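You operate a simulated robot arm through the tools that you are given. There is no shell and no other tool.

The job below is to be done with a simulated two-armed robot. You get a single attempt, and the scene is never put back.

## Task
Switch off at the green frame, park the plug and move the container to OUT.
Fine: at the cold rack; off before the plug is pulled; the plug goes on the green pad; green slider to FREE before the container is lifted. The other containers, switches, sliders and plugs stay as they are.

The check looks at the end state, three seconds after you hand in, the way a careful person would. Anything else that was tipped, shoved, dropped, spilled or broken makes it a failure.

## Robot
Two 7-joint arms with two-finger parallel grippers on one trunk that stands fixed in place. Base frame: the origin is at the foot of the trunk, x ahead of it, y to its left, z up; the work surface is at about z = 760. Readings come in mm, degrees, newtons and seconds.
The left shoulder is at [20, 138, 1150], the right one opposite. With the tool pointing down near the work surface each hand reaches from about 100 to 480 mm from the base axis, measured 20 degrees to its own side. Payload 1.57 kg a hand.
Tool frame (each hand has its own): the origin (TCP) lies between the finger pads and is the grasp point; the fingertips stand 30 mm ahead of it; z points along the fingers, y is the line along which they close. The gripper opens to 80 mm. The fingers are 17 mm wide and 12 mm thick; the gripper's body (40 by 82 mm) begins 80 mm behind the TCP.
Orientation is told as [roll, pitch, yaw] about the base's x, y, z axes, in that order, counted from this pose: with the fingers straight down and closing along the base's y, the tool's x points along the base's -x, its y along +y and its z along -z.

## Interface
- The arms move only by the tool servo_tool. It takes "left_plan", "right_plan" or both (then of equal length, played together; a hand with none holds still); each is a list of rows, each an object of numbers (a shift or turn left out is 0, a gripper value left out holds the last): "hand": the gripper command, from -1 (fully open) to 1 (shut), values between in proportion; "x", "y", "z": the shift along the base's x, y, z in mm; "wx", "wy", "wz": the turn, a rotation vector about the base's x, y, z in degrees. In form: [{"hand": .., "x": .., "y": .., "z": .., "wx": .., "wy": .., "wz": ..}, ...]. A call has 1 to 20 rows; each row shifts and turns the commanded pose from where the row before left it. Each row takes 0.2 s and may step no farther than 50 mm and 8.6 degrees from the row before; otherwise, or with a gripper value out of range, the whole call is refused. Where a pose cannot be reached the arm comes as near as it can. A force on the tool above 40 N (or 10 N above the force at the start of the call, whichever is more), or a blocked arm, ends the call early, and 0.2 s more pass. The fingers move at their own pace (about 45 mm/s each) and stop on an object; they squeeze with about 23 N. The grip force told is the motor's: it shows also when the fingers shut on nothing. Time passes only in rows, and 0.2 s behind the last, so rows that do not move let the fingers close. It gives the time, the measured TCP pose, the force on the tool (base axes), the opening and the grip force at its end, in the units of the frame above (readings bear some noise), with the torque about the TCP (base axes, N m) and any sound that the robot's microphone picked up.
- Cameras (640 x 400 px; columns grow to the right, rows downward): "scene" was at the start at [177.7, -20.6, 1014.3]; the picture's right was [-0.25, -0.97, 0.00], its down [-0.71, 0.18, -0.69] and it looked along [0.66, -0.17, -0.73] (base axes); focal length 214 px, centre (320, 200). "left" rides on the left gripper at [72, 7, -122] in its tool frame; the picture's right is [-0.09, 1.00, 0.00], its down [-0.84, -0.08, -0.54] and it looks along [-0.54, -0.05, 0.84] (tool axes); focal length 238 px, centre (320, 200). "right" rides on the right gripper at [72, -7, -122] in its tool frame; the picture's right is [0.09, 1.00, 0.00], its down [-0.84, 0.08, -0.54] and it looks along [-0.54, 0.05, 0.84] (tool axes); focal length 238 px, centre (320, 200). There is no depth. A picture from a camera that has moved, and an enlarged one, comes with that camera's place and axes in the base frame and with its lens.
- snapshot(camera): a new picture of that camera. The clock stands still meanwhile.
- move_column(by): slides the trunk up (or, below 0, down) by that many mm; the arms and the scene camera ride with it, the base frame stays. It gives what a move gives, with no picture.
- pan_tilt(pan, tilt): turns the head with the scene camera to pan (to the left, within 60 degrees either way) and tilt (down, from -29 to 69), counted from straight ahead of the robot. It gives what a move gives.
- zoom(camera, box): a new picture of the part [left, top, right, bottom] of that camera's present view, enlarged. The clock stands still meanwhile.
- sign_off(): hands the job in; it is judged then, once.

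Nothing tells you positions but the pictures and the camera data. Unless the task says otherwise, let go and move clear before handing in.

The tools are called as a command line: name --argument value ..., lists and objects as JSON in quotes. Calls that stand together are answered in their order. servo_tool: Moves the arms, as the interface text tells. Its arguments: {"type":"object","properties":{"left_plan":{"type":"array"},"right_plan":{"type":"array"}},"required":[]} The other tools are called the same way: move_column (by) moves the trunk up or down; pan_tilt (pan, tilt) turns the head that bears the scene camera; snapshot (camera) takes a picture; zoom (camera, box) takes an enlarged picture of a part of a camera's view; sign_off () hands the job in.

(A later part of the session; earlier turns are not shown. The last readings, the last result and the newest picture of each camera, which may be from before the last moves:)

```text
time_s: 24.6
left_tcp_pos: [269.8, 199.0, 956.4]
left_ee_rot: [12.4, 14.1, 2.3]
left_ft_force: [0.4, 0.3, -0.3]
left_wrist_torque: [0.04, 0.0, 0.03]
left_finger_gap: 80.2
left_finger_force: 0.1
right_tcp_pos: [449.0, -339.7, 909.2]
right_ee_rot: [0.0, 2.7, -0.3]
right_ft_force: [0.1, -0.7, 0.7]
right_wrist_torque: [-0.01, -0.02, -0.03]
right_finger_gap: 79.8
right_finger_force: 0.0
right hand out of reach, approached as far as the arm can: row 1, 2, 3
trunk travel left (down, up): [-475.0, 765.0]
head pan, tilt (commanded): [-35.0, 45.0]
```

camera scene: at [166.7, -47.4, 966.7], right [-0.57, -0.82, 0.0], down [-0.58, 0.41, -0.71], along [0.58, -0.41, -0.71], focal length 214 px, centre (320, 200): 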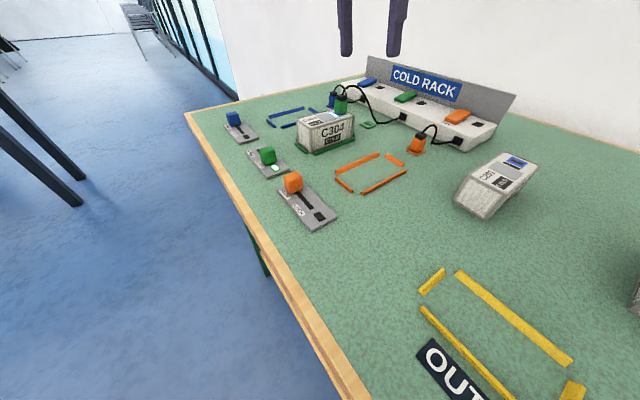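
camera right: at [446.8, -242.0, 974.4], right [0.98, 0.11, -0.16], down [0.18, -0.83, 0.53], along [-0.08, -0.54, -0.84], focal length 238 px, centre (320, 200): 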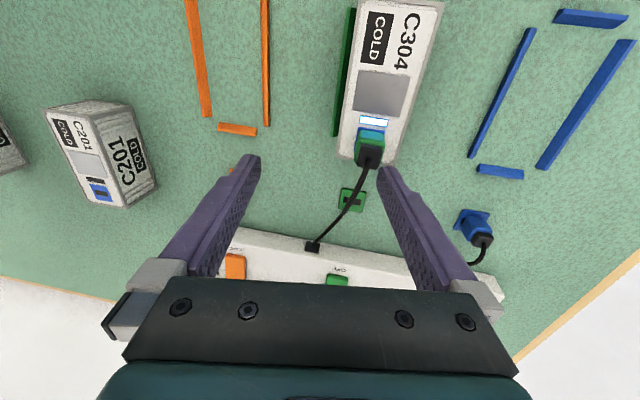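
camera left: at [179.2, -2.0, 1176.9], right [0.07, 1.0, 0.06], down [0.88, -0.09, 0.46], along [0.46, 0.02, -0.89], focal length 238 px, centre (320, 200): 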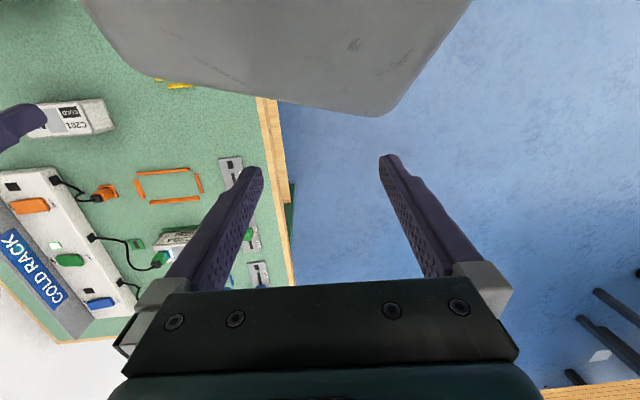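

The hand is now vertical at yaw 0, well above everything. I move back to x ≈ 400 at the plug's y, set a partial opening, and tilt forward to about -40° pitch.

servo_tool --right_plan '[{"hand": -0.3, "x": -16, "y": 14}, {"x": -16, "y": 14}, {"x": -13, "y": 14.7}, {"wy": -8.5}, {"wy": -8.5}, {"wy": -8.5}, {"wy": -8.5}, {"wy": -8.5}, {}]'

snapshot --camera "right"

snapshot --camera "scene"

```text
time_s: 26.6
left_tcp_pos: [271.0, 199.6, 957.3]
left_ee_rot: [12.6, 13.8, 2.4]
left_ft_force: [-0.6, 0.1, 0.0]
left_wrist_torque: [-0.02, 0.0, -0.01]
left_finger_gap: 79.9
left_finger_force: 0.1
right_tcp_pos: [592.0, -368.1, 946.4]
right_ee_rot: [1.2, -43.0, -1.7]
right_ft_force: [0.6, 0.3, 0.0]
right_wrist_torque: [-0.04, -0.02, 0.0]
right_finger_gap: 51.9
right_finger_force: 0.1
right hand out of reach, approached as far as the arm can: row 1, 2, 3, 4, 5, 6, 7, 8
trunk travel left (down, up): [-475.0, 765.0]
head pan, tilt (commanded): [-35.0, 45.0]
```

```text
taken
camera right: at [457.3, -372.1, 987.8], right [-0.05, 1.0, -0.05], down [0.24, 0.06, 0.97], along [0.97, 0.04, -0.25], focal length 238 px, centre (320, 200)
```

right: 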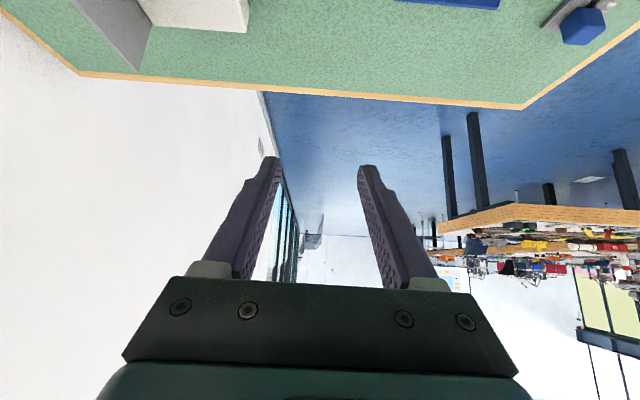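

```text
taken
camera scene: at [166.9, -47.5, 966.7], right [-0.57, -0.82, 0.0], down [-0.58, 0.41, -0.71], along [0.58, -0.41, -0.71], focal length 214 px, centre (320, 200)
```

scene: 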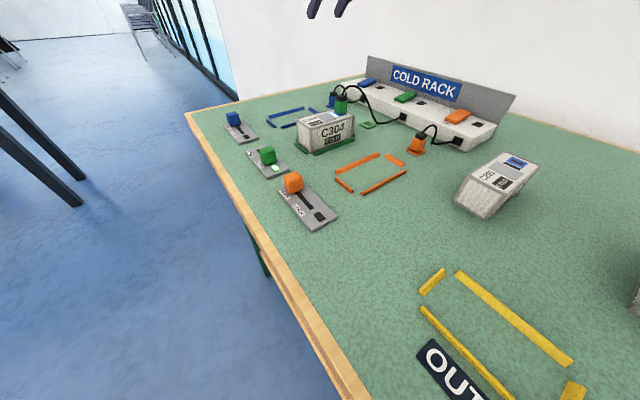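

The arm stretched itself fully straight, so the wrist is pinned at its outer limit (about 484 mm from the shoulder) and the hand swung forward. It touches nothing. I pull it back inward toward the shoulder with larger steps to bend the elbow again.

servo_tool --right_plan '[{"x": -42, "y": 22}, {"x": -42, "y": 22}]'

```text
time_s: 27.2
left_tcp_pos: [270.8, 199.1, 958.0]
left_ee_rot: [12.5, 13.9, 2.4]
left_ft_force: [-0.6, -0.2, -0.2]
left_wrist_torque: [0.03, -0.01, 0.0]
left_finger_gap: 79.9
left_finger_force: 0.1
right_tcp_pos: [596.6, -355.2, 945.9]
right_ee_rot: [1.1, -42.9, -1.7]
right_ft_force: [0.0, -0.1, -0.4]
right_wrist_torque: [0.0, -0.01, -0.02]
right_finger_gap: 51.9
right_finger_force: 0.1
right hand out of reach, approached as far as the arm can: row 1, 2
trunk travel left (down, up): [-475.0, 765.0]
head pan, tilt (commanded): [-35.0, 45.0]
```

It slid mostly sideways, but the estimated arm extension dropped by a little, so the elbow may be starting to bend. I keep pulling inward.

servo_tool --right_plan '[{"x": -44, "y": 22}, {"x": -44, "y": 22}, {"x": -44, "y": 22}]'

```text
time_s: 28.0
left_tcp_pos: [269.2, 199.7, 957.8]
left_ee_rot: [12.5, 14.0, 2.4]
left_ft_force: [-0.2, -0.2, -0.3]
left_wrist_torque: [0.03, 0.01, 0.02]
left_finger_gap: 80.1
left_finger_force: 0.1
right_tcp_pos: [599.3, -344.9, 946.3]
right_ee_rot: [1.2, -42.7, -1.7]
right_ft_force: [0.0, -0.8, 0.6]
right_wrist_torque: [0.0, 0.0, 0.04]
right_finger_gap: 51.9
right_finger_force: 0.1
right hand out of reach, approached as far as the arm can: row 1, 2, 3
trunk travel left (down, up): [-475.0, 765.0]
head pan, tilt (commanded): [-35.0, 45.0]
```

It slides only sideways, so the straight elbow is still a trap. I raise the trunk so the hand has room below, then command down-and-inward moves, which bring the wrist inside the reach sphere on a chord.

move_column --by 120

servo_tool --right_plan '[{"x": -15, "y": 8, "z": -30}, {"x": -15, "y": 8, "z": -30}, {"x": -15, "y": 8, "z": -20}]'

```text
time_s: 29.5
left_tcp_pos: [270.3, 198.1, 1078.0]
left_ee_rot: [12.4, 14.0, 2.4]
left_ft_force: [-0.2, -0.2, 0.7]
left_wrist_torque: [0.0, -0.02, -0.02]
left_finger_gap: 80.0
left_finger_force: 0.1
right_tcp_pos: [599.6, -346.1, 1066.3]
right_ee_rot: [1.1, -42.7, -1.6]
right_ft_force: [0.0, 0.2, -0.2]
right_wrist_torque: [-0.02, 0.0, -0.01]
right_finger_gap: 52.1
right_finger_force: 0.2
trunk travel left (down, up): [-595.0, 645.0]
head pan, tilt (commanded): [-35.0, 45.0]
```

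```text
time_s: 30.3
left_tcp_pos: [269.1, 198.9, 1078.0]
left_ee_rot: [12.4, 14.0, 2.4]
left_ft_force: [-0.3, 0.1, -0.2]
left_wrist_torque: [0.01, -0.01, -0.01]
left_finger_gap: 80.1
left_finger_force: 0.0
right_tcp_pos: [595.6, -332.8, 978.5]
right_ee_rot: [1.2, -42.8, -1.5]
right_ft_force: [0.7, -0.4, -0.7]
right_wrist_torque: [0.02, -0.04, -0.03]
right_finger_gap: 52.0
right_finger_force: 0.1
right hand out of reach, approached as far as the arm can: row 1, 2, 3
trunk travel left (down, up): [-595.0, 645.0]
head pan, tilt (commanded): [-35.0, 45.0]
```

The extension estimate keeps shrinking (484 → 479.5), so the elbow is slowly bending. I continue in the same manner with more trunk height for safety.

move_column --by 80

servo_tool --right_plan '[{"x": -30, "y": 14, "z": -25}, {"x": -30, "y": 14, "z": -25}, {"x": -30, "y": 14, "z": -25}, {"x": -30, "y": 14, "z": -10}]'

```text
time_s: 31.5
left_tcp_pos: [269.4, 198.9, 1158.2]
left_ee_rot: [12.4, 13.9, 2.5]
left_ft_force: [-0.3, -0.1, 0.4]
left_wrist_torque: [0.0, -0.02, 0.0]
left_finger_gap: 80.3
left_finger_force: 0.0
right_tcp_pos: [594.7, -333.8, 1059.0]
right_ee_rot: [1.1, -42.9, -1.6]
right_ft_force: [-0.4, -0.3, 0.7]
right_wrist_torque: [0.0, 0.03, 0.02]
right_finger_gap: 51.8
right_finger_force: 0.0
trunk travel left (down, up): [-675.0, 565.0]
head pan, tilt (commanded): [-35.0, 45.0]
```

```text
time_s: 32.5
left_tcp_pos: [270.8, 198.5, 1158.1]
left_ee_rot: [12.4, 14.0, 2.4]
left_ft_force: [0.2, 0.6, 0.9]
left_wrist_torque: [-0.01, 0.01, 0.05]
left_finger_gap: 80.1
left_finger_force: 0.0
right_tcp_pos: [563.1, -301.2, 941.0]
right_ee_rot: [1.0, -42.7, -1.6]
right_ft_force: [0.3, 0.3, -0.5]
right_wrist_torque: [0.03, -0.05, 0.01]
right_finger_gap: 52.0
right_finger_force: 0.1
right hand out of reach, approached as far as the arm can: row 1, 2, 3, 4
trunk travel left (down, up): [-675.0, 565.0]
head pan, tilt (commanded): [-35.0, 45.0]
```

The arm is coming off the straight configuration (about 474 mm now). I pull directly toward the shoulder in gentler steps.

servo_tool --right_plan '[{"x": -10, "y": 4, "z": 4}, {"x": -10, "y": 4, "z": 4}, {"x": -12, "y": 4, "z": 4}, {"x": -14, "y": 4, "z": 4}, {"x": -16, "y": 4, "z": 2}, {"x": -18, "y": 4}]'

```text
time_s: 33.9
left_tcp_pos: [269.8, 199.1, 1157.5]
left_ee_rot: [12.4, 14.0, 2.4]
left_ft_force: [-0.3, 0.4, -0.3]
left_wrist_torque: [-0.01, 0.01, 0.02]
left_finger_gap: 80.2
left_finger_force: 0.1
right_tcp_pos: [556.0, -300.9, 931.2]
right_ee_rot: [1.2, -42.6, -1.5]
right_ft_force: [-0.3, -0.1, -0.6]
right_wrist_torque: [0.01, 0.0, -0.01]
right_finger_gap: 52.1
right_finger_force: 0.1
right hand out of reach, approached as far as the arm can: row 1, 2, 3, 4, 5, 6
trunk travel left (down, up): [-675.0, 565.0]
head pan, tilt (commanded): [-35.0, 45.0]
```

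Still sticky. I raise the trunk more and let the wrist swing further down relative to the shoulder while pulling in, toward a more natural bent-arm posture.

move_column --by 130

servo_tool --right_plan '[{"x": -25, "y": 8, "z": -22, "wy": 3}, {"x": -25, "y": 8, "z": -22, "wy": 3}, {"x": -25, "y": 8, "z": -22, "wy": 3}, {"x": -25, "y": 8, "z": -22, "wy": 3}]'

```text
time_s: 35.5
left_tcp_pos: [270.6, 198.5, 1287.6]
left_ee_rot: [12.5, 13.9, 2.4]
left_ft_force: [0.3, 0.1, 0.5]
left_wrist_torque: [-0.01, 0.01, -0.01]
left_finger_gap: 80.3
left_finger_force: 0.1
right_tcp_pos: [557.0, -300.7, 1060.3]
right_ee_rot: [1.0, -42.7, -1.6]
right_ft_force: [-0.3, -1.0, -0.4]
right_wrist_torque: [-0.02, 0.0, -0.01]
right_finger_gap: 52.0
right_finger_force: 0.1
trunk travel left (down, up): [-805.0, 435.0]
head pan, tilt (commanded): [-35.0, 45.0]
```

```text
time_s: 36.5
left_tcp_pos: [270.7, 198.2, 1287.2]
left_ee_rot: [12.5, 13.8, 2.4]
left_ft_force: [0.4, -0.2, -1.0]
left_wrist_torque: [0.02, 0.0, -0.01]
left_finger_gap: 80.1
left_finger_force: 0.1
right_tcp_pos: [476.5, -272.8, 959.0]
right_ee_rot: [0.7, -30.6, -1.4]
right_ft_force: [-0.5, -0.1, 0.0]
right_wrist_torque: [-0.02, -0.01, 0.02]
right_finger_gap: 52.0
right_finger_force: 0.0
right hand out of reach, approached as far as the arm can: row 1, 2, 3, 4
trunk travel left (down, up): [-805.0, 435.0]
head pan, tilt (commanded): [-35.0, 45.0]
```

It now follows the command much better. I continue the same motion, and keep a safe height.

servo_tool --right_plan '[{"x": -20, "y": 4, "z": 0, "wy": 3}, {"x": -20, "y": 4, "z": 0, "wy": 3}, {"x": -20, "y": 4, "z": 0, "wy": 3}, {"x": -20, "y": 4, "z": 0, "wy": 3}]'

```text
time_s: 37.5
left_tcp_pos: [271.0, 198.4, 1288.4]
left_ee_rot: [12.5, 14.0, 2.4]
left_ft_force: [-0.9, 0.4, 1.1]
left_wrist_torque: [0.0, 0.01, -0.04]
left_finger_gap: 79.9
left_finger_force: 0.0
right_tcp_pos: [431.4, -264.2, 930.7]
right_ee_rot: [0.6, -18.6, -1.2]
right_ft_force: [0.2, 0.8, -0.8]
right_wrist_torque: [0.0, -0.02, -0.01]
right_finger_gap: 52.0
right_finger_force: 0.1
right hand out of reach, approached as far as the arm can: row 1, 2, 3, 4
trunk travel left (down, up): [-805.0, 435.0]
head pan, tilt (commanded): [-35.0, 45.0]
```

Fitting all the readings shows the arm is still perfectly straight, and I have been moving it in the extending direction. Elbow flexion should go with upward and inward motion, so I now move up, left and back.

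servo_tool --right_plan '[{"x": -15, "y": 10, "z": 25}, {"x": -15, "y": 10, "z": 25}, {"x": -15, "y": 10, "z": 25}, {"x": -15, "y": 10, "z": 25}]'

```text
time_s: 38.5
left_tcp_pos: [269.6, 198.9, 1287.5]
left_ee_rot: [12.5, 14.0, 2.3]
left_ft_force: [-0.9, 0.6, 0.4]
left_wrist_torque: [-0.01, 0.0, 0.0]
left_finger_gap: 80.1
left_finger_force: 0.0
right_tcp_pos: [456.2, -241.3, 956.7]
right_ee_rot: [0.5, -18.7, -1.2]
right_ft_force: [0.6, -0.2, -0.6]
right_wrist_torque: [0.0, 0.01, -0.01]
right_finger_gap: 52.0
right_finger_force: 0.0
right hand out of reach, approached as far as the arm can: row 1, 2, 3, 4
trunk travel left (down, up): [-805.0, 435.0]
head pan, tilt (commanded): [-35.0, 45.0]
```

The extension dropped by about 4 mm this time. I keep moving up and in.

servo_tool --right_plan '[{"x": -15, "y": 10, "z": 30}, {"x": -15, "y": 10, "z": 30}, {"x": -20, "y": 10, "z": 30}, {"x": -20, "y": 10, "z": 30}, {"x": -20, "y": 10, "z": 30}]'

```text
time_s: 39.6
left_tcp_pos: [269.9, 198.6, 1286.6]
left_ee_rot: [12.5, 14.0, 2.2]
left_ft_force: [-0.3, -0.2, 0.2]
left_wrist_torque: [-0.01, 0.01, 0.0]
left_finger_gap: 80.1
left_finger_force: 0.1
right_tcp_pos: [501.5, -202.1, 1025.6]
right_ee_rot: [0.4, -18.7, -1.2]
right_ft_force: [0.0, 0.0, -0.2]
right_wrist_torque: [0.0, -0.04, 0.01]
right_finger_gap: 51.8
right_finger_force: 0.1
right hand out of reach, approached as far as the arm can: row 1, 2, 3, 4, 5
trunk travel left (down, up): [-805.0, 435.0]
head pan, tilt (commanded): [-35.0, 45.0]
```

The extension is now about 474 mm and falling. I try a straight inward pull again.

servo_tool --right_plan '[{"x": -22, "y": 4, "z": 12}, {"x": -22, "y": 4, "z": 12}, {"x": -22, "y": 4, "z": 12}, {"x": -22, "y": 4, "z": 12}]'

```text
time_s: 40.6
left_tcp_pos: [270.3, 199.8, 1287.3]
left_ee_rot: [12.6, 14.0, 2.3]
left_ft_force: [-0.8, -0.3, -0.3]
left_wrist_torque: [0.0, 0.0, 0.0]
left_finger_gap: 80.3
left_finger_force: 0.1
right_tcp_pos: [501.9, -190.8, 1030.4]
right_ee_rot: [0.4, -18.8, -1.2]
right_ft_force: [0.4, -0.7, 0.0]
right_wrist_torque: [-0.01, 0.03, -0.03]
right_finger_gap: 52.1
right_finger_force: 0.1
right hand out of reach, approached as far as the arm can: row 1, 2, 3, 4
trunk travel left (down, up): [-805.0, 435.0]
head pan, tilt (commanded): [-35.0, 45.0]
```

The hand still only drifts sideways. I turn the head to look at the right arm itself and see how the elbow stands.

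pan_tilt --pan -55 --tilt 5

snapshot --camera "scene"

snapshot --camera "right"

snapshot --camera "left"

```text
time_s: 41.7
left_tcp_pos: [270.7, 198.8, 1287.4]
left_ee_rot: [12.6, 14.0, 2.3]
left_ft_force: [-0.4, -0.2, -0.8]
left_wrist_torque: [0.0, 0.03, 0.03]
left_finger_gap: 80.2
left_finger_force: 0.0
right_tcp_pos: [502.0, -190.8, 1029.3]
right_ee_rot: [0.4, -18.8, -1.2]
right_ft_force: [0.3, -0.1, -0.5]
right_wrist_torque: [-0.01, 0.02, 0.01]
right_finger_gap: 52.1
right_finger_force: 0.0
trunk travel left (down, up): [-805.0, 435.0]
head pan, tilt (commanded): [-55.0, 5.0]
```

```text
taken
camera scene: at [153.0, -76.0, 1359.6], right [-0.82, -0.57, 0.0], down [-0.05, 0.07, -1.0], along [0.57, -0.82, -0.09], focal length 214 px, centre (320, 200)
```

scene: 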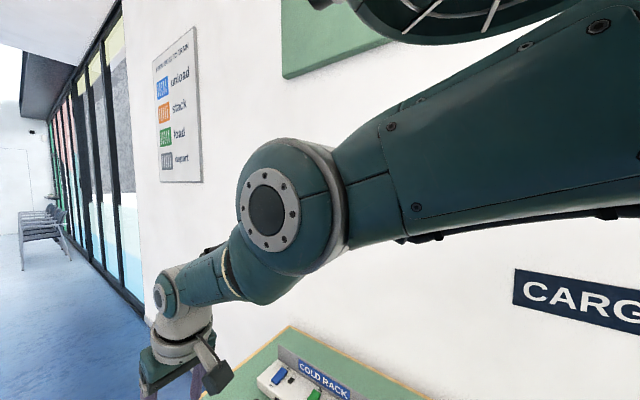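

```text
taken
camera right: at [395.6, -196.0, 1122.9], right [-0.07, 1.0, -0.02], down [0.62, 0.06, 0.78], along [0.78, 0.04, -0.62], focal length 238 px, centre (320, 200)
```

right: 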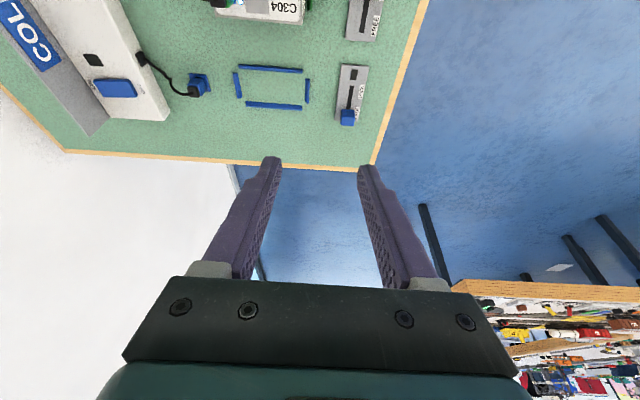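

```text
taken
camera left: at [229.7, 178.3, 1421.3], right [0.1, 0.98, 0.19], down [0.94, -0.15, 0.3], along [0.32, 0.15, -0.94], focal length 238 px, centre (320, 200)
```

left: 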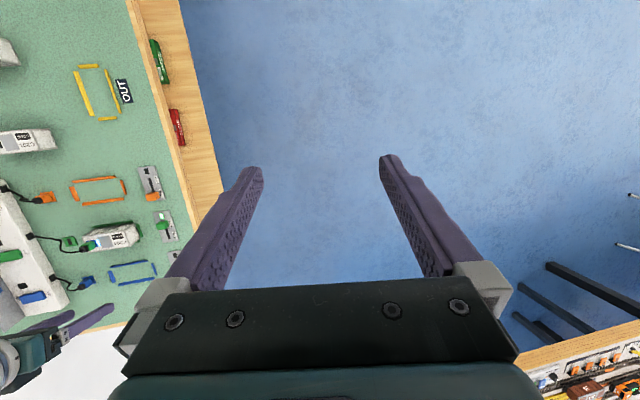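

Very useful: the forearm bends slightly downward from the elbow. I look at the left arm for comparison, since it is in a natural bent posture.

pan_tilt --pan 55 --tilt 5

snapshot --camera "scene"

```text
time_s: 43.6
left_tcp_pos: [270.2, 199.4, 1286.5]
left_ee_rot: [12.5, 14.0, 2.3]
left_ft_force: [0.2, -1.1, 0.8]
left_wrist_torque: [0.0, -0.02, 0.05]
left_finger_gap: 80.3
left_finger_force: 0.0
right_tcp_pos: [502.7, -191.0, 1030.3]
right_ee_rot: [0.4, -18.7, -1.1]
right_ft_force: [-0.4, 0.5, -0.2]
right_wrist_torque: [-0.02, 0.02, 0.02]
right_finger_gap: 52.2
right_finger_force: 0.0
trunk travel left (down, up): [-805.0, 435.0]
head pan, tilt (commanded): [55.0, 5.0]
```

```text
taken
camera scene: at [153.0, 74.4, 1359.7], right [0.82, -0.57, 0.0], down [-0.05, -0.07, -1.0], along [0.57, 0.82, -0.09], focal length 214 px, centre (320, 200)
```

scene: 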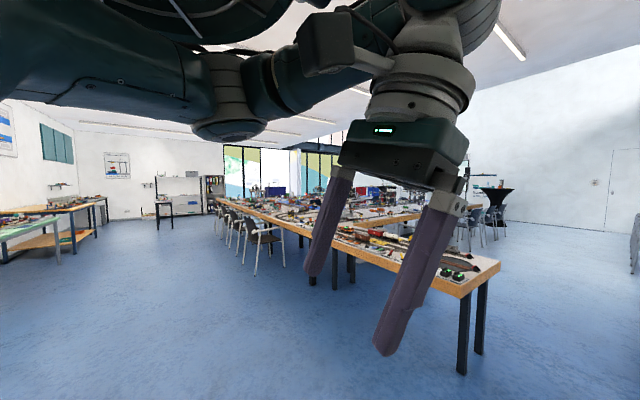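

The geometry now makes sense: the shoulder pivot lies near y = -192, and the elbow seems bent a little the wrong way, at its stop, so inward pulls press it into the stop. I move up and outward to swing the elbow through straight to the proper side.

servo_tool --right_plan '[{"x": 22, "z": 24}, {"x": 22, "z": 24}, {"x": 20, "z": 26}, {"x": 18, "z": 28}, {"x": 14, "z": 30}]'

pan_tilt --pan -55 --tilt 5

snapshot --camera "scene"

```text
time_s: 44.8
left_tcp_pos: [270.2, 198.2, 1287.5]
left_ee_rot: [12.5, 14.0, 2.4]
left_ft_force: [0.7, -0.1, 0.3]
left_wrist_torque: [0.02, 0.03, -0.05]
left_finger_gap: 80.1
left_finger_force: 0.0
right_tcp_pos: [543.3, -192.0, 1175.7]
right_ee_rot: [0.5, -18.8, -1.3]
right_ft_force: [0.1, 0.1, 0.0]
right_wrist_torque: [-0.01, 0.01, 0.05]
right_finger_gap: 52.0
right_finger_force: 0.0
right hand out of reach, approached as far as the arm can: row 1, 2, 3, 4, 5
trunk travel left (down, up): [-805.0, 435.0]
head pan, tilt (commanded): [55.0, 5.0]
```

```text
time_s: 46.7
left_tcp_pos: [269.6, 198.8, 1287.3]
left_ee_rot: [12.5, 14.0, 2.4]
left_ft_force: [0.7, -0.3, -0.8]
left_wrist_torque: [-0.02, 0.02, -0.01]
left_finger_gap: 79.8
left_finger_force: 0.1
right_tcp_pos: [545.3, -191.3, 1174.3]
right_ee_rot: [0.3, -18.7, -1.2]
right_ft_force: [0.3, 0.2, -0.4]
right_wrist_torque: [-0.01, 0.02, -0.01]
right_finger_gap: 52.1
right_finger_force: 0.0
trunk travel left (down, up): [-805.0, 435.0]
head pan, tilt (commanded): [-55.0, 5.0]
```

```text
taken
camera scene: at [153.0, -76.0, 1359.7], right [-0.82, -0.57, 0.0], down [-0.05, 0.07, -1.0], along [0.57, -0.82, -0.09], focal length 214 px, centre (320, 200)
```

scene: 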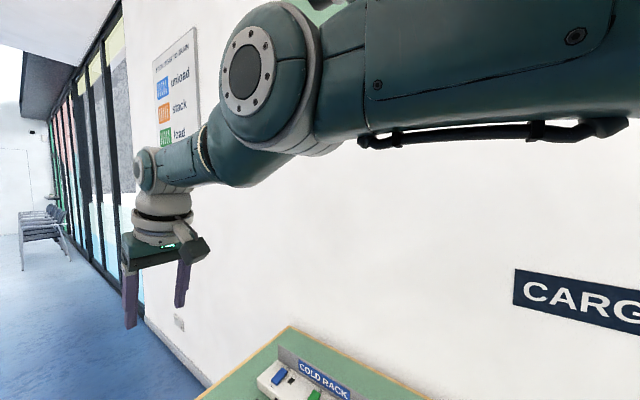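

The arm is now nearly level and I pushed it outward through straight; the test is whether a plain inward pull now works.

servo_tool --right_plan '[{"x": -12, "z": 8}, {"x": -15, "z": 8}, {"x": -20, "z": 8}]'

snapshot --camera "scene"

```text
time_s: 47.5
left_tcp_pos: [270.9, 198.5, 1288.0]
left_ee_rot: [12.4, 14.0, 2.3]
left_ft_force: [-0.2, 0.7, 0.0]
left_wrist_torque: [0.01, -0.02, 0.03]
left_finger_gap: 80.4
left_finger_force: 0.1
right_tcp_pos: [546.4, -191.8, 1188.9]
right_ee_rot: [0.5, -18.6, -1.1]
right_ft_force: [0.2, -0.1, -0.3]
right_wrist_torque: [0.02, -0.06, 0.01]
right_finger_gap: 51.9
right_finger_force: 0.0
right hand out of reach, approached as far as the arm can: row 1, 2, 3
trunk travel left (down, up): [-805.0, 435.0]
head pan, tilt (commanded): [-55.0, 5.0]
```

```text
taken
camera scene: at [152.9, -76.0, 1359.7], right [-0.82, -0.57, 0.0], down [-0.05, 0.07, -1.0], along [0.57, -0.82, -0.09], focal length 214 px, centre (320, 200)
```

scene: 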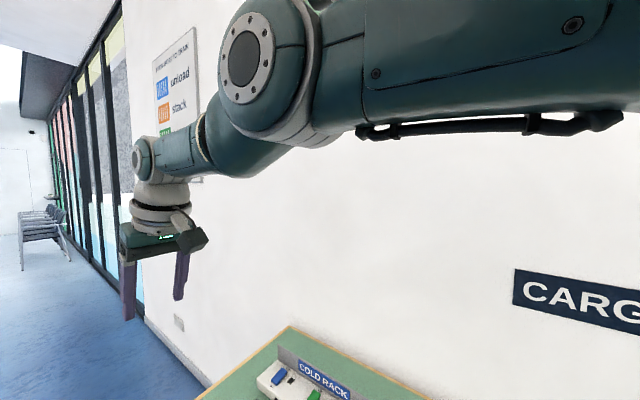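

No inward response yet. I try a large sideways swing toward the robot's front, where the arm should prefer its usual elbow-out posture.

servo_tool --right_plan '[{"x": -6, "y": 40}, {"x": -10, "y": 40}, {"x": -16, "y": 40}, {"x": -24, "y": 40}, {"x": -30, "y": 35}]'

snapshot --camera "scene"

```text
time_s: 48.7
left_tcp_pos: [271.5, 199.1, 1287.7]
left_ee_rot: [12.4, 14.0, 2.3]
left_ft_force: [-0.3, -0.1, 0.6]
left_wrist_torque: [0.04, 0.03, -0.02]
left_finger_gap: 79.8
left_finger_force: 0.0
right_tcp_pos: [507.5, -12.1, 1186.7]
right_ee_rot: [0.7, -18.9, -1.2]
right_ft_force: [0.9, -0.5, 0.5]
right_wrist_torque: [-0.01, 0.03, 0.01]
right_finger_gap: 52.2
right_finger_force: 0.0
right hand out of reach, approached as far as the arm can: row 2, 3, 4, 5
trunk travel left (down, up): [-805.0, 435.0]
head pan, tilt (commanded): [-55.0, 5.0]
```

```text
taken
camera scene: at [152.9, -76.0, 1359.7], right [-0.82, -0.57, 0.0], down [-0.05, 0.07, -1.0], along [0.57, -0.82, -0.09], focal length 214 px, centre (320, 200)
```

scene: 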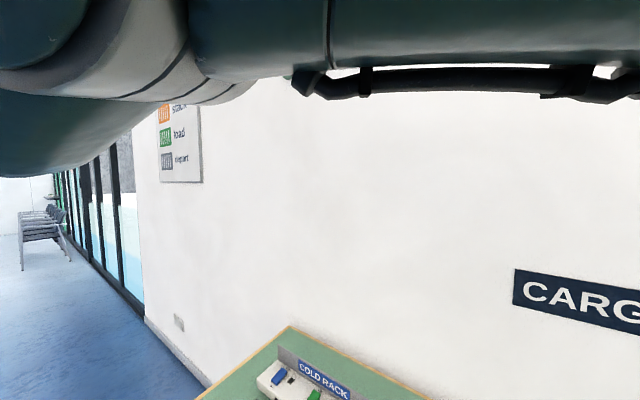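

The radius estimate dropped a bit. I try an inward pull here, watching the elbow because the arm is near the head.

servo_tool --right_plan '[{"x": -12, "y": -5}, {"x": -15, "y": -6}, {"x": -18, "y": -7}]'

pan_tilt --pan 0 --tilt -10

snapshot --camera "scene"

snapshot --camera "left"

```text
time_s: 49.5
left_tcp_pos: [271.0, 198.4, 1287.8]
left_ee_rot: [12.6, 14.1, 2.4]
left_ft_force: [-0.5, 0.2, -0.4]
left_wrist_torque: [-0.02, -0.02, 0.0]
left_finger_gap: 80.0
left_finger_force: 0.1
right_tcp_pos: [505.3, -11.0, 1184.9]
right_ee_rot: [0.4, -18.7, -1.2]
right_ft_force: [0.5, -0.8, 1.1]
right_wrist_torque: [-0.03, -0.02, 0.02]
right_finger_gap: 52.0
right_finger_force: 0.1
right hand out of reach, approached as far as the arm can: row 1, 2, 3
trunk travel left (down, up): [-805.0, 435.0]
head pan, tilt (commanded): [-55.0, 5.0]
```

```text
time_s: 50.7
left_tcp_pos: [271.4, 199.0, 1286.9]
left_ee_rot: [12.4, 14.0, 2.4]
left_ft_force: [0.5, -0.3, 0.2]
left_wrist_torque: [0.01, 0.0, 0.02]
left_finger_gap: 80.2
left_finger_force: 0.2
right_tcp_pos: [505.3, -10.8, 1183.7]
right_ee_rot: [0.4, -18.6, -1.2]
right_ft_force: [0.2, 0.2, 0.4]
right_wrist_torque: [-0.02, 0.0, 0.02]
right_finger_gap: 51.9
right_finger_force: 0.0
trunk travel left (down, up): [-805.0, 435.0]
head pan, tilt (commanded): [0.0, -10.0]
```

```text
taken
camera scene: at [184.6, -0.9, 1382.9], right [0.0, -1.0, 0.0], down [0.17, 0.0, -0.98], along [0.98, 0.0, 0.17], focal length 214 px, centre (320, 200)
```

scene: 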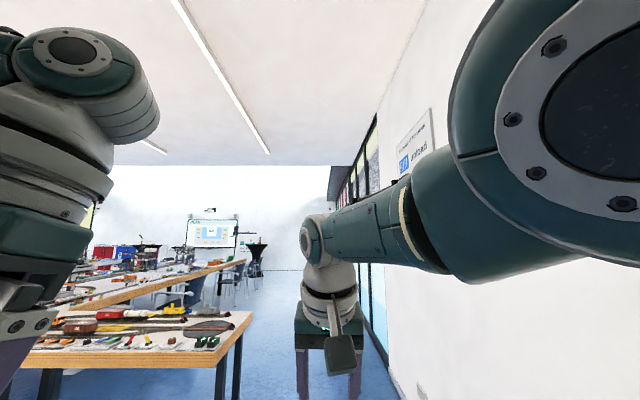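

```text
taken
camera left: at [229.7, 178.3, 1421.3], right [0.1, 0.98, 0.19], down [0.94, -0.15, 0.3], along [0.32, 0.15, -0.94], focal length 238 px, centre (320, 200)
```

left: 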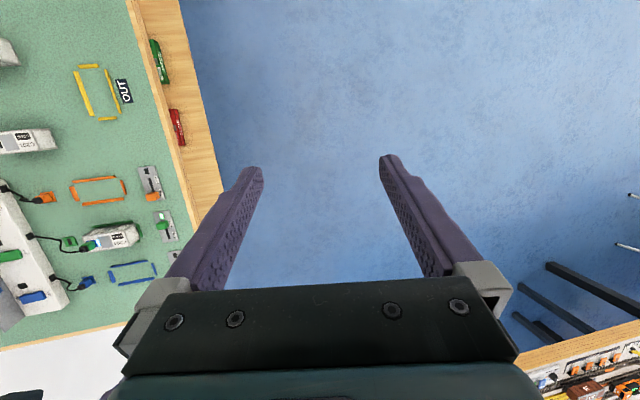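

The key insight: with tool orientation held, the elbow barely takes part, but pitching the tool does flex it. I rotate the hand nose-up around its wrist (fingers toward forward), which should carry the elbow past straight; the space ahead is free.

servo_tool --right_plan '[{"x": 28.5, "z": 11.6, "wy": -8}, {"x": 26.5, "z": 15.4, "wy": -8}, {"x": 24.2, "z": 18.9, "wy": -8}, {"x": 21.3, "z": 22, "wy": -8}, {"x": 18, "z": 24.7, "wy": -8}, {"x": 14.4, "z": 26.9, "wy": -8}, {"x": 10.5, "z": 28.5, "wy": -8}]'

snapshot --camera "scene"

```text
time_s: 52.3
left_tcp_pos: [270.6, 198.5, 1288.2]
left_ee_rot: [12.5, 14.0, 2.5]
left_ft_force: [0.1, -1.1, -0.1]
left_wrist_torque: [-0.03, -0.03, -0.03]
left_finger_gap: 79.9
left_finger_force: 0.0
right_tcp_pos: [644.3, -14.4, 1332.6]
right_ee_rot: [4.5, -74.8, -4.5]
right_ft_force: [0.3, -0.7, 0.4]
right_wrist_torque: [-0.01, 0.0, -0.02]
right_finger_gap: 52.1
right_finger_force: 0.0
right hand out of reach, approached as far as the arm can: row 5
trunk travel left (down, up): [-805.0, 435.0]
head pan, tilt (commanded): [0.0, -10.0]
```

```text
taken
camera scene: at [184.5, -0.8, 1382.9], right [0.0, -1.0, 0.0], down [0.17, 0.0, -0.98], along [0.98, 0.0, 0.17], focal length 214 px, centre (320, 200)
```

scene: 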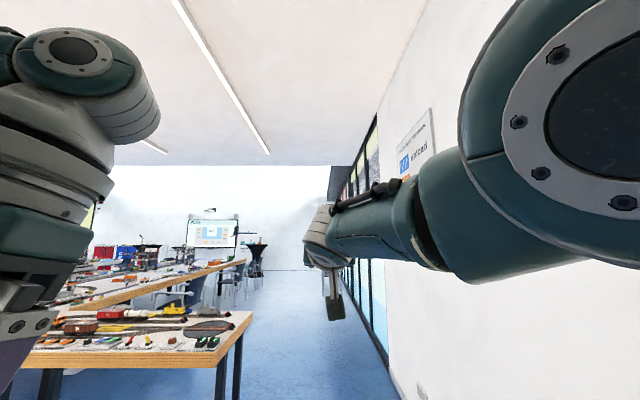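

Most rows were within reach this time. I try the inward pull from here.

servo_tool --right_plan '[{"x": -12, "y": -5, "z": 1}, {"x": -15, "y": -6, "z": 1}, {"x": -18, "y": -7, "z": 1}]'

snapshot --camera "scene"

```text
time_s: 53.1
left_tcp_pos: [270.4, 198.8, 1287.3]
left_ee_rot: [12.5, 13.8, 2.4]
left_ft_force: [0.8, 0.6, 0.1]
left_wrist_torque: [0.0, -0.01, 0.01]
left_finger_gap: 80.2
left_finger_force: 0.0
right_tcp_pos: [599.5, -33.4, 1333.6]
right_ee_rot: [3.9, -74.6, -3.9]
right_ft_force: [0.3, -0.8, 0.0]
right_wrist_torque: [0.02, 0.01, 0.0]
right_finger_gap: 52.1
right_finger_force: 0.0
right hand out of reach, approached as far as the arm can: row 1, 2
trunk travel left (down, up): [-805.0, 435.0]
head pan, tilt (commanded): [0.0, -10.0]
```

```text
taken
camera scene: at [184.6, -0.8, 1382.9], right [0.0, -1.0, 0.0], down [0.17, 0.0, -0.98], along [0.98, 0.0, 0.17], focal length 214 px, centre (320, 200)
```

scene: 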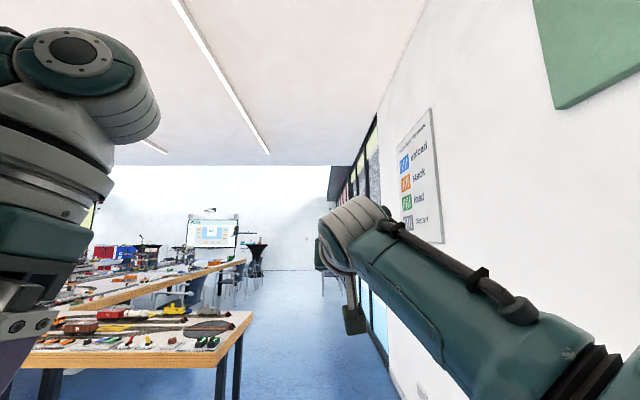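

The elbow flexed to its proper side and the hand followed exactly, so the arm is free again. I now bring the wrist back over the table at a moderate extension and turn the fingers back down, staying well inside the reach limit from now on.

servo_tool --right_plan '[{"x": -11.2, "y": -31, "z": -29.8, "wy": 7.8}, {"x": -14.8, "y": -31, "z": -28.3, "wy": 7.8}, {"x": -18.3, "y": -31, "z": -26.2, "wy": 7.8}, {"x": -21.4, "y": -31, "z": -23.7, "wy": 7.8}, {"x": -24.2, "y": -31, "z": -20.8, "wy": 7.8}, {"x": -26.5, "y": -31, "z": -17.5, "wy": 7.8}, {"x": -28.4, "y": -31, "z": -14, "wy": 7.8}, {}]'

pan_tilt --pan -45 --tilt 20

snapshot --camera "scene"

snapshot --camera "right"

```text
time_s: 54.9
left_tcp_pos: [269.7, 198.1, 1286.5]
left_ee_rot: [12.5, 14.0, 2.4]
left_ft_force: [0.8, 0.2, 0.5]
left_wrist_torque: [0.03, 0.02, -0.01]
left_finger_gap: 80.0
left_finger_force: 0.2
right_tcp_pos: [454.1, -249.2, 1173.8]
right_ee_rot: [0.6, -20.0, -1.2]
right_ft_force: [0.0, 0.4, -0.1]
right_wrist_torque: [0.03, 0.02, 0.02]
right_finger_gap: 51.9
right_finger_force: 0.0
trunk travel left (down, up): [-805.0, 435.0]
head pan, tilt (commanded): [0.0, -10.0]
```

```text
time_s: 56.0
left_tcp_pos: [268.1, 198.7, 1287.3]
left_ee_rot: [12.5, 14.0, 2.4]
left_ft_force: [0.6, -0.7, -0.6]
left_wrist_torque: [0.04, 0.01, 0.02]
left_finger_gap: 79.7
left_finger_force: 0.0
right_tcp_pos: [455.1, -246.5, 1174.5]
right_ee_rot: [0.5, -20.1, -1.1]
right_ft_force: [-0.2, -0.5, -0.2]
right_wrist_torque: [-0.03, 0.07, 0.02]
right_finger_gap: 52.1
right_finger_force: 0.1
trunk travel left (down, up): [-805.0, 435.0]
head pan, tilt (commanded): [-45.0, 20.0]
```

```text
taken
camera scene: at [166.2, -66.6, 1335.4], right [-0.71, -0.71, 0.0], down [-0.24, 0.24, -0.94], along [0.67, -0.66, -0.34], focal length 214 px, centre (320, 200)
```

scene: 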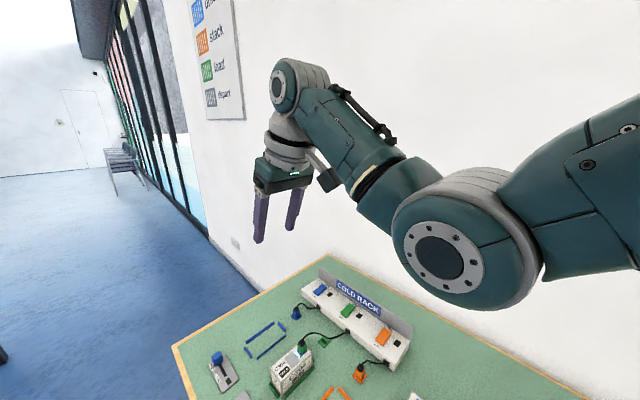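

```text
taken
camera right: at [345.8, -252.8, 1264.2], right [-0.07, 1.0, -0.02], down [0.6, 0.06, 0.8], along [0.8, 0.04, -0.6], focal length 238 px, centre (320, 200)
```

right: 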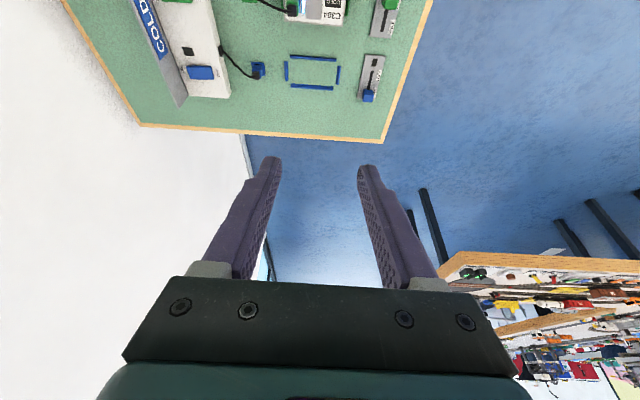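

The arm is back in a healthy elbow-down posture. I lower the trunk so the shoulder is near 1200 and re-check from the head.

move_column --by -230

pan_tilt --pan -38 --tilt 45

snapshot --camera "scene"

snapshot --camera "right"

```text
time_s: 58.5
left_tcp_pos: [270.1, 198.7, 1058.1]
left_ee_rot: [12.5, 14.0, 2.4]
left_ft_force: [-0.6, 0.3, 0.3]
left_wrist_torque: [0.02, 0.01, 0.01]
left_finger_gap: 79.9
left_finger_force: 0.0
right_tcp_pos: [455.2, -247.9, 945.2]
right_ee_rot: [0.5, -20.3, -1.2]
right_ft_force: [-0.4, -0.6, -0.4]
right_wrist_torque: [-0.02, 0.0, -0.01]
right_finger_gap: 51.8
right_finger_force: 0.0
trunk travel left (down, up): [-575.0, 665.0]
head pan, tilt (commanded): [-45.0, 20.0]
```

```text
time_s: 59.4
left_tcp_pos: [270.4, 197.0, 1057.6]
left_ee_rot: [12.5, 13.9, 2.4]
left_ft_force: [0.1, 0.5, 0.3]
left_wrist_torque: [-0.03, 0.01, 0.0]
left_finger_gap: 79.9
left_finger_force: 0.0
right_tcp_pos: [454.8, -248.4, 943.6]
right_ee_rot: [0.5, -20.3, -1.3]
right_ft_force: [0.6, -0.2, 0.8]
right_wrist_torque: [0.01, 0.01, -0.02]
right_finger_gap: 51.9
right_finger_force: 0.0
trunk travel left (down, up): [-575.0, 665.0]
head pan, tilt (commanded): [-38.0, 45.0]
```

```text
taken
camera scene: at [164.3, -50.9, 1066.8], right [-0.62, -0.79, 0.0], down [-0.56, 0.44, -0.71], along [0.56, -0.44, -0.71], focal length 214 px, centre (320, 200)
```

scene: 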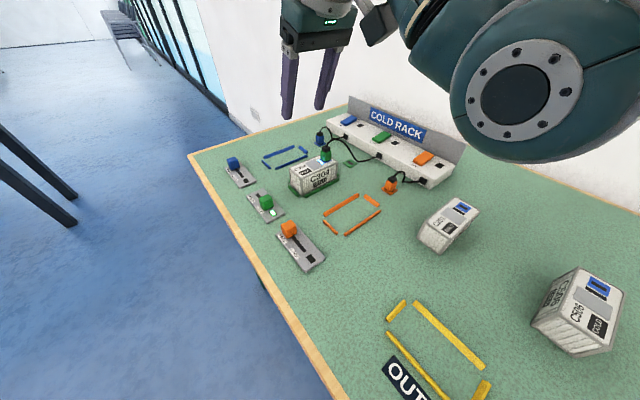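

```text
taken
camera right: at [345.8, -252.8, 1034.2], right [-0.07, 1.0, -0.02], down [0.6, 0.06, 0.8], along [0.8, 0.04, -0.6], focal length 238 px, centre (320, 200)
```

right: 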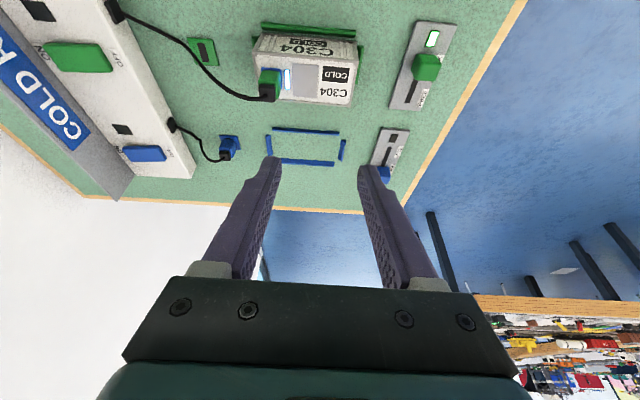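

Nothing on the table has changed. I move to a pre-grasp point 70 mm back along the finger direction from the plug, pitched -40°, staying above the cable.

servo_tool --right_plan '[{"hand": -0.3, "x": -9.2, "y": -8.2, "z": -6, "wy": -3.3, "wz": 0.2}, {"x": -9.2, "y": -8.2, "z": -6, "wy": -3.3, "wz": 0.2}, {"x": -9.2, "y": -8.2, "z": -6, "wy": -3.3, "wz": 0.2}, {"x": -9.2, "y": -8.2, "z": -6, "wy": -3.3, "wz": 0.2}, {"x": -9.2, "y": -8.2, "z": -6, "wy": -3.3, "wz": 0.2}, {"x": -9.2, "y": -8.2, "z": -6, "wy": -3.3, "wz": 0.2}, {}]'

snapshot --camera "right"

snapshot --camera "scene"

```text
time_s: 61.0
left_tcp_pos: [270.8, 198.4, 1057.1]
left_ee_rot: [12.5, 14.0, 2.4]
left_ft_force: [-0.8, 0.0, 0.1]
left_wrist_torque: [-0.02, 0.02, -0.01]
left_finger_gap: 80.1
left_finger_force: 0.1
right_tcp_pos: [399.7, -296.8, 908.8]
right_ee_rot: [0.7, -40.1, -0.2]
right_ft_force: [0.2, 0.7, 0.9]
right_wrist_torque: [0.02, -0.01, -0.01]
right_finger_gap: 51.9
right_finger_force: 0.1
trunk travel left (down, up): [-575.0, 665.0]
head pan, tilt (commanded): [-38.0, 45.0]
```

```text
taken
camera right: at [267.2, -304.1, 955.8], right [-0.08, 1.0, -0.05], down [0.29, 0.07, 0.95], along [0.95, 0.06, -0.3], focal length 238 px, centre (320, 200)
```

right: 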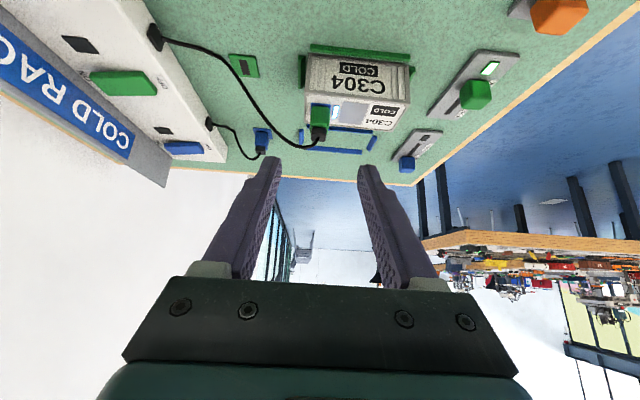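

```text
taken
camera scene: at [164.3, -50.9, 1066.7], right [-0.62, -0.79, 0.0], down [-0.56, 0.44, -0.71], along [0.56, -0.44, -0.71], focal length 214 px, centre (320, 200)
```

scene: 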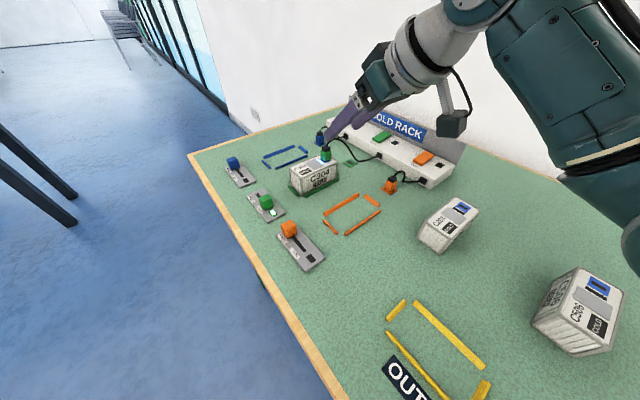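

The pre-grasp pose is exact, and the plug appears centred between the fingers. I enlarge both views to refine the alignment.

zoom --camera "right" --box '[260, 60, 420, 160]'

zoom --camera "scene" --box '[260, 90, 420, 190]'

```text
4.00 times, centred on (340, 110) of right
camera zoom: at [267.2, -304.1, 955.8], right [-0.08, 1.0, -0.05], down [0.29, 0.07, 0.95], along [0.95, 0.06, -0.3], focal length 953 px, centre (240, 560)
```

zoom: 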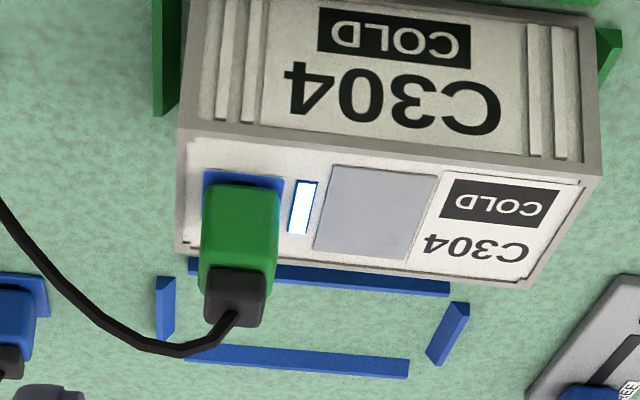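

```text
4.00 times, centred on (340, 140) of scene
camera zoom: at [164.3, -50.9, 1066.7], right [-0.62, -0.79, 0.0], down [-0.56, 0.44, -0.71], along [0.56, -0.44, -0.71], focal length 858 px, centre (240, 440)
```

zoom: 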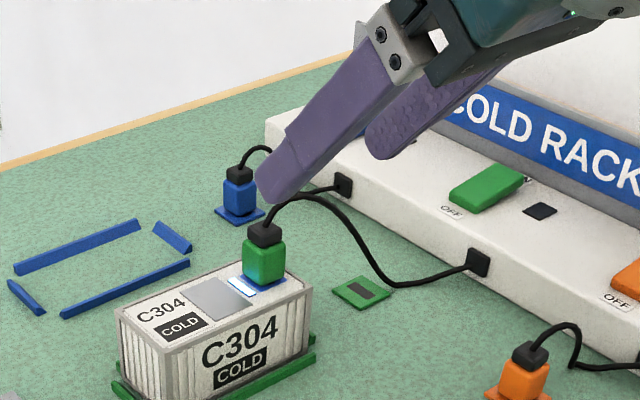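

The plug is ~17 mm wide, centred at y ≈ -296, and the cable leaves it in the vertical plane toward its jack, so a tilted approach stays clear. I narrow the opening to ~34 mm, drop slightly and approach along the finger direction, stopping 15 mm short.

servo_tool --right_plan '[{"hand": 0.15, "x": 2.2, "y": 0.4, "z": -12}, {"hand": 0.15, "x": 2.2, "z": -12}, {"hand": 0.15}, {"x": 9.6, "z": -11.5}, {"x": 9.6, "z": -11.5}, {"x": 9.6, "z": -11.5}, {}]'

zoom --camera "right" --box '[240, 80, 400, 180]'

zoom --camera "scene" --box '[270, 100, 390, 175]'

```text
time_s: 62.5
left_tcp_pos: [270.0, 198.6, 1057.3]
left_ee_rot: [12.5, 14.0, 2.4]
left_ft_force: [0.0, -1.0, 0.0]
left_wrist_torque: [-0.01, 0.02, -0.03]
left_finger_gap: 79.8
left_finger_force: 0.1
right_tcp_pos: [432.6, -297.1, 849.8]
right_ee_rot: [0.7, -40.0, -0.1]
right_ft_force: [-0.4, 0.3, 0.4]
right_wrist_torque: [-0.04, -0.02, 0.0]
right_finger_gap: 34.2
right_finger_force: 0.0
trunk travel left (down, up): [-575.0, 665.0]
head pan, tilt (commanded): [-38.0, 45.0]
```

```text
4.00 times, centred on (320, 130) of right
camera zoom: at [299.3, -303.5, 897.5], right [-0.08, 1.0, -0.05], down [0.29, 0.07, 0.95], along [0.95, 0.06, -0.3], focal length 953 px, centre (320, 480)
```

zoom: 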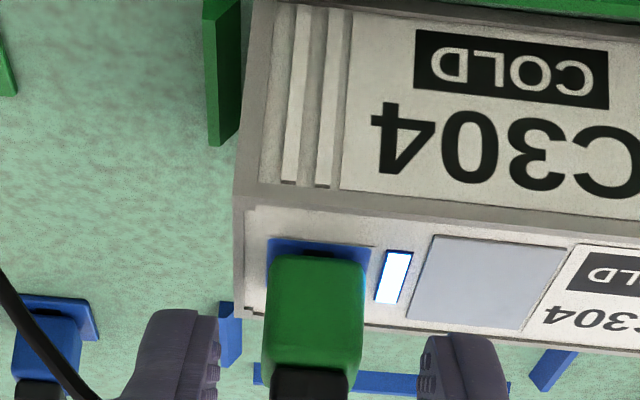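

```text
5.33 times, centred on (330, 138) of scene
camera zoom: at [164.3, -50.9, 1066.7], right [-0.62, -0.79, 0.0], down [-0.56, 0.44, -0.71], along [0.56, -0.44, -0.71], focal length 1144 px, centre (267, 533)
```

zoom: 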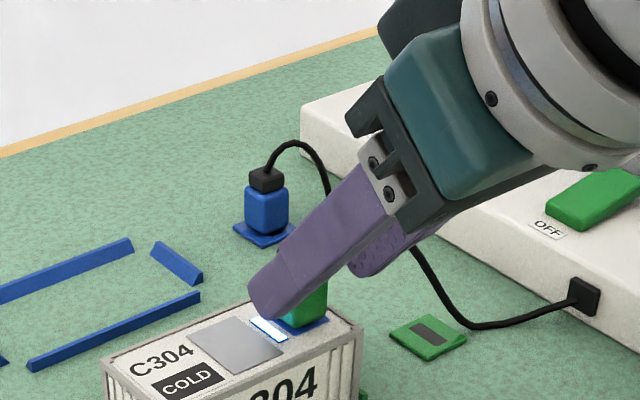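

The fingers straddle the plug evenly, with the cable clear. I advance the last ~13 mm along the finger direction, then close.

servo_tool --right_plan '[{"x": 4.2, "y": 0.3, "z": -5}, {"x": 4.2, "y": 0.3, "z": -5}, {}, {"hand": 1}, {"hand": 1}, {"hand": 1}]'

zoom --camera "right" --box '[240, 80, 400, 180]'

zoom --camera "scene" --box '[270, 100, 390, 175]'

```text
time_s: 64.0
left_tcp_pos: [270.9, 199.1, 1056.9]
left_ee_rot: [12.5, 13.9, 2.3]
left_ft_force: [0.2, -1.0, 0.3]
left_wrist_torque: [0.02, 0.01, 0.03]
left_finger_gap: 80.0
left_finger_force: 0.1
right_tcp_pos: [440.9, -296.4, 840.6]
right_ee_rot: [0.7, -40.0, 0.0]
right_ft_force: [0.0, -0.7, 1.0]
right_wrist_torque: [-0.03, 0.0, 0.0]
right_finger_gap: 17.0
right_finger_force: 23.1
trunk travel left (down, up): [-575.0, 665.0]
head pan, tilt (commanded): [-38.0, 45.0]
```

```text
4.00 times, centred on (320, 130) of right
camera zoom: at [307.9, -303.4, 888.3], right [-0.08, 1.0, -0.05], down [0.29, 0.07, 0.95], along [0.95, 0.06, -0.3], focal length 953 px, centre (320, 480)
```

zoom: 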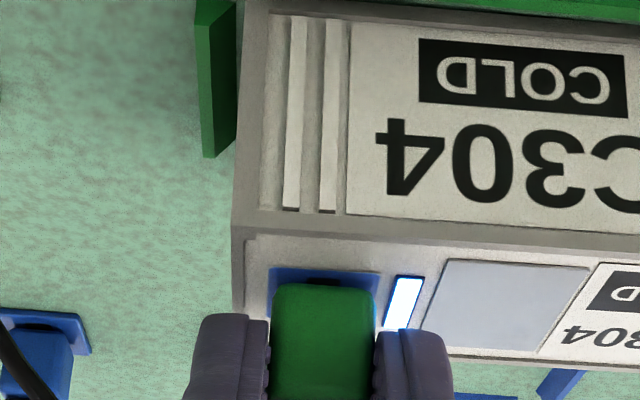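

```text
5.33 times, centred on (330, 138) of scene
camera zoom: at [164.3, -51.0, 1066.7], right [-0.62, -0.79, 0.0], down [-0.56, 0.44, -0.71], along [0.56, -0.44, -0.71], focal length 1144 px, centre (267, 533)
```

zoom: 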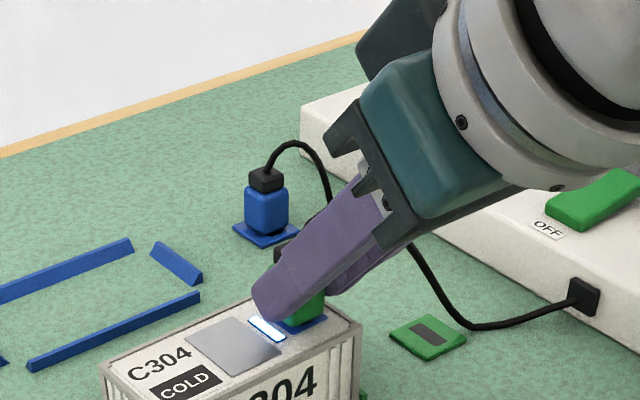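

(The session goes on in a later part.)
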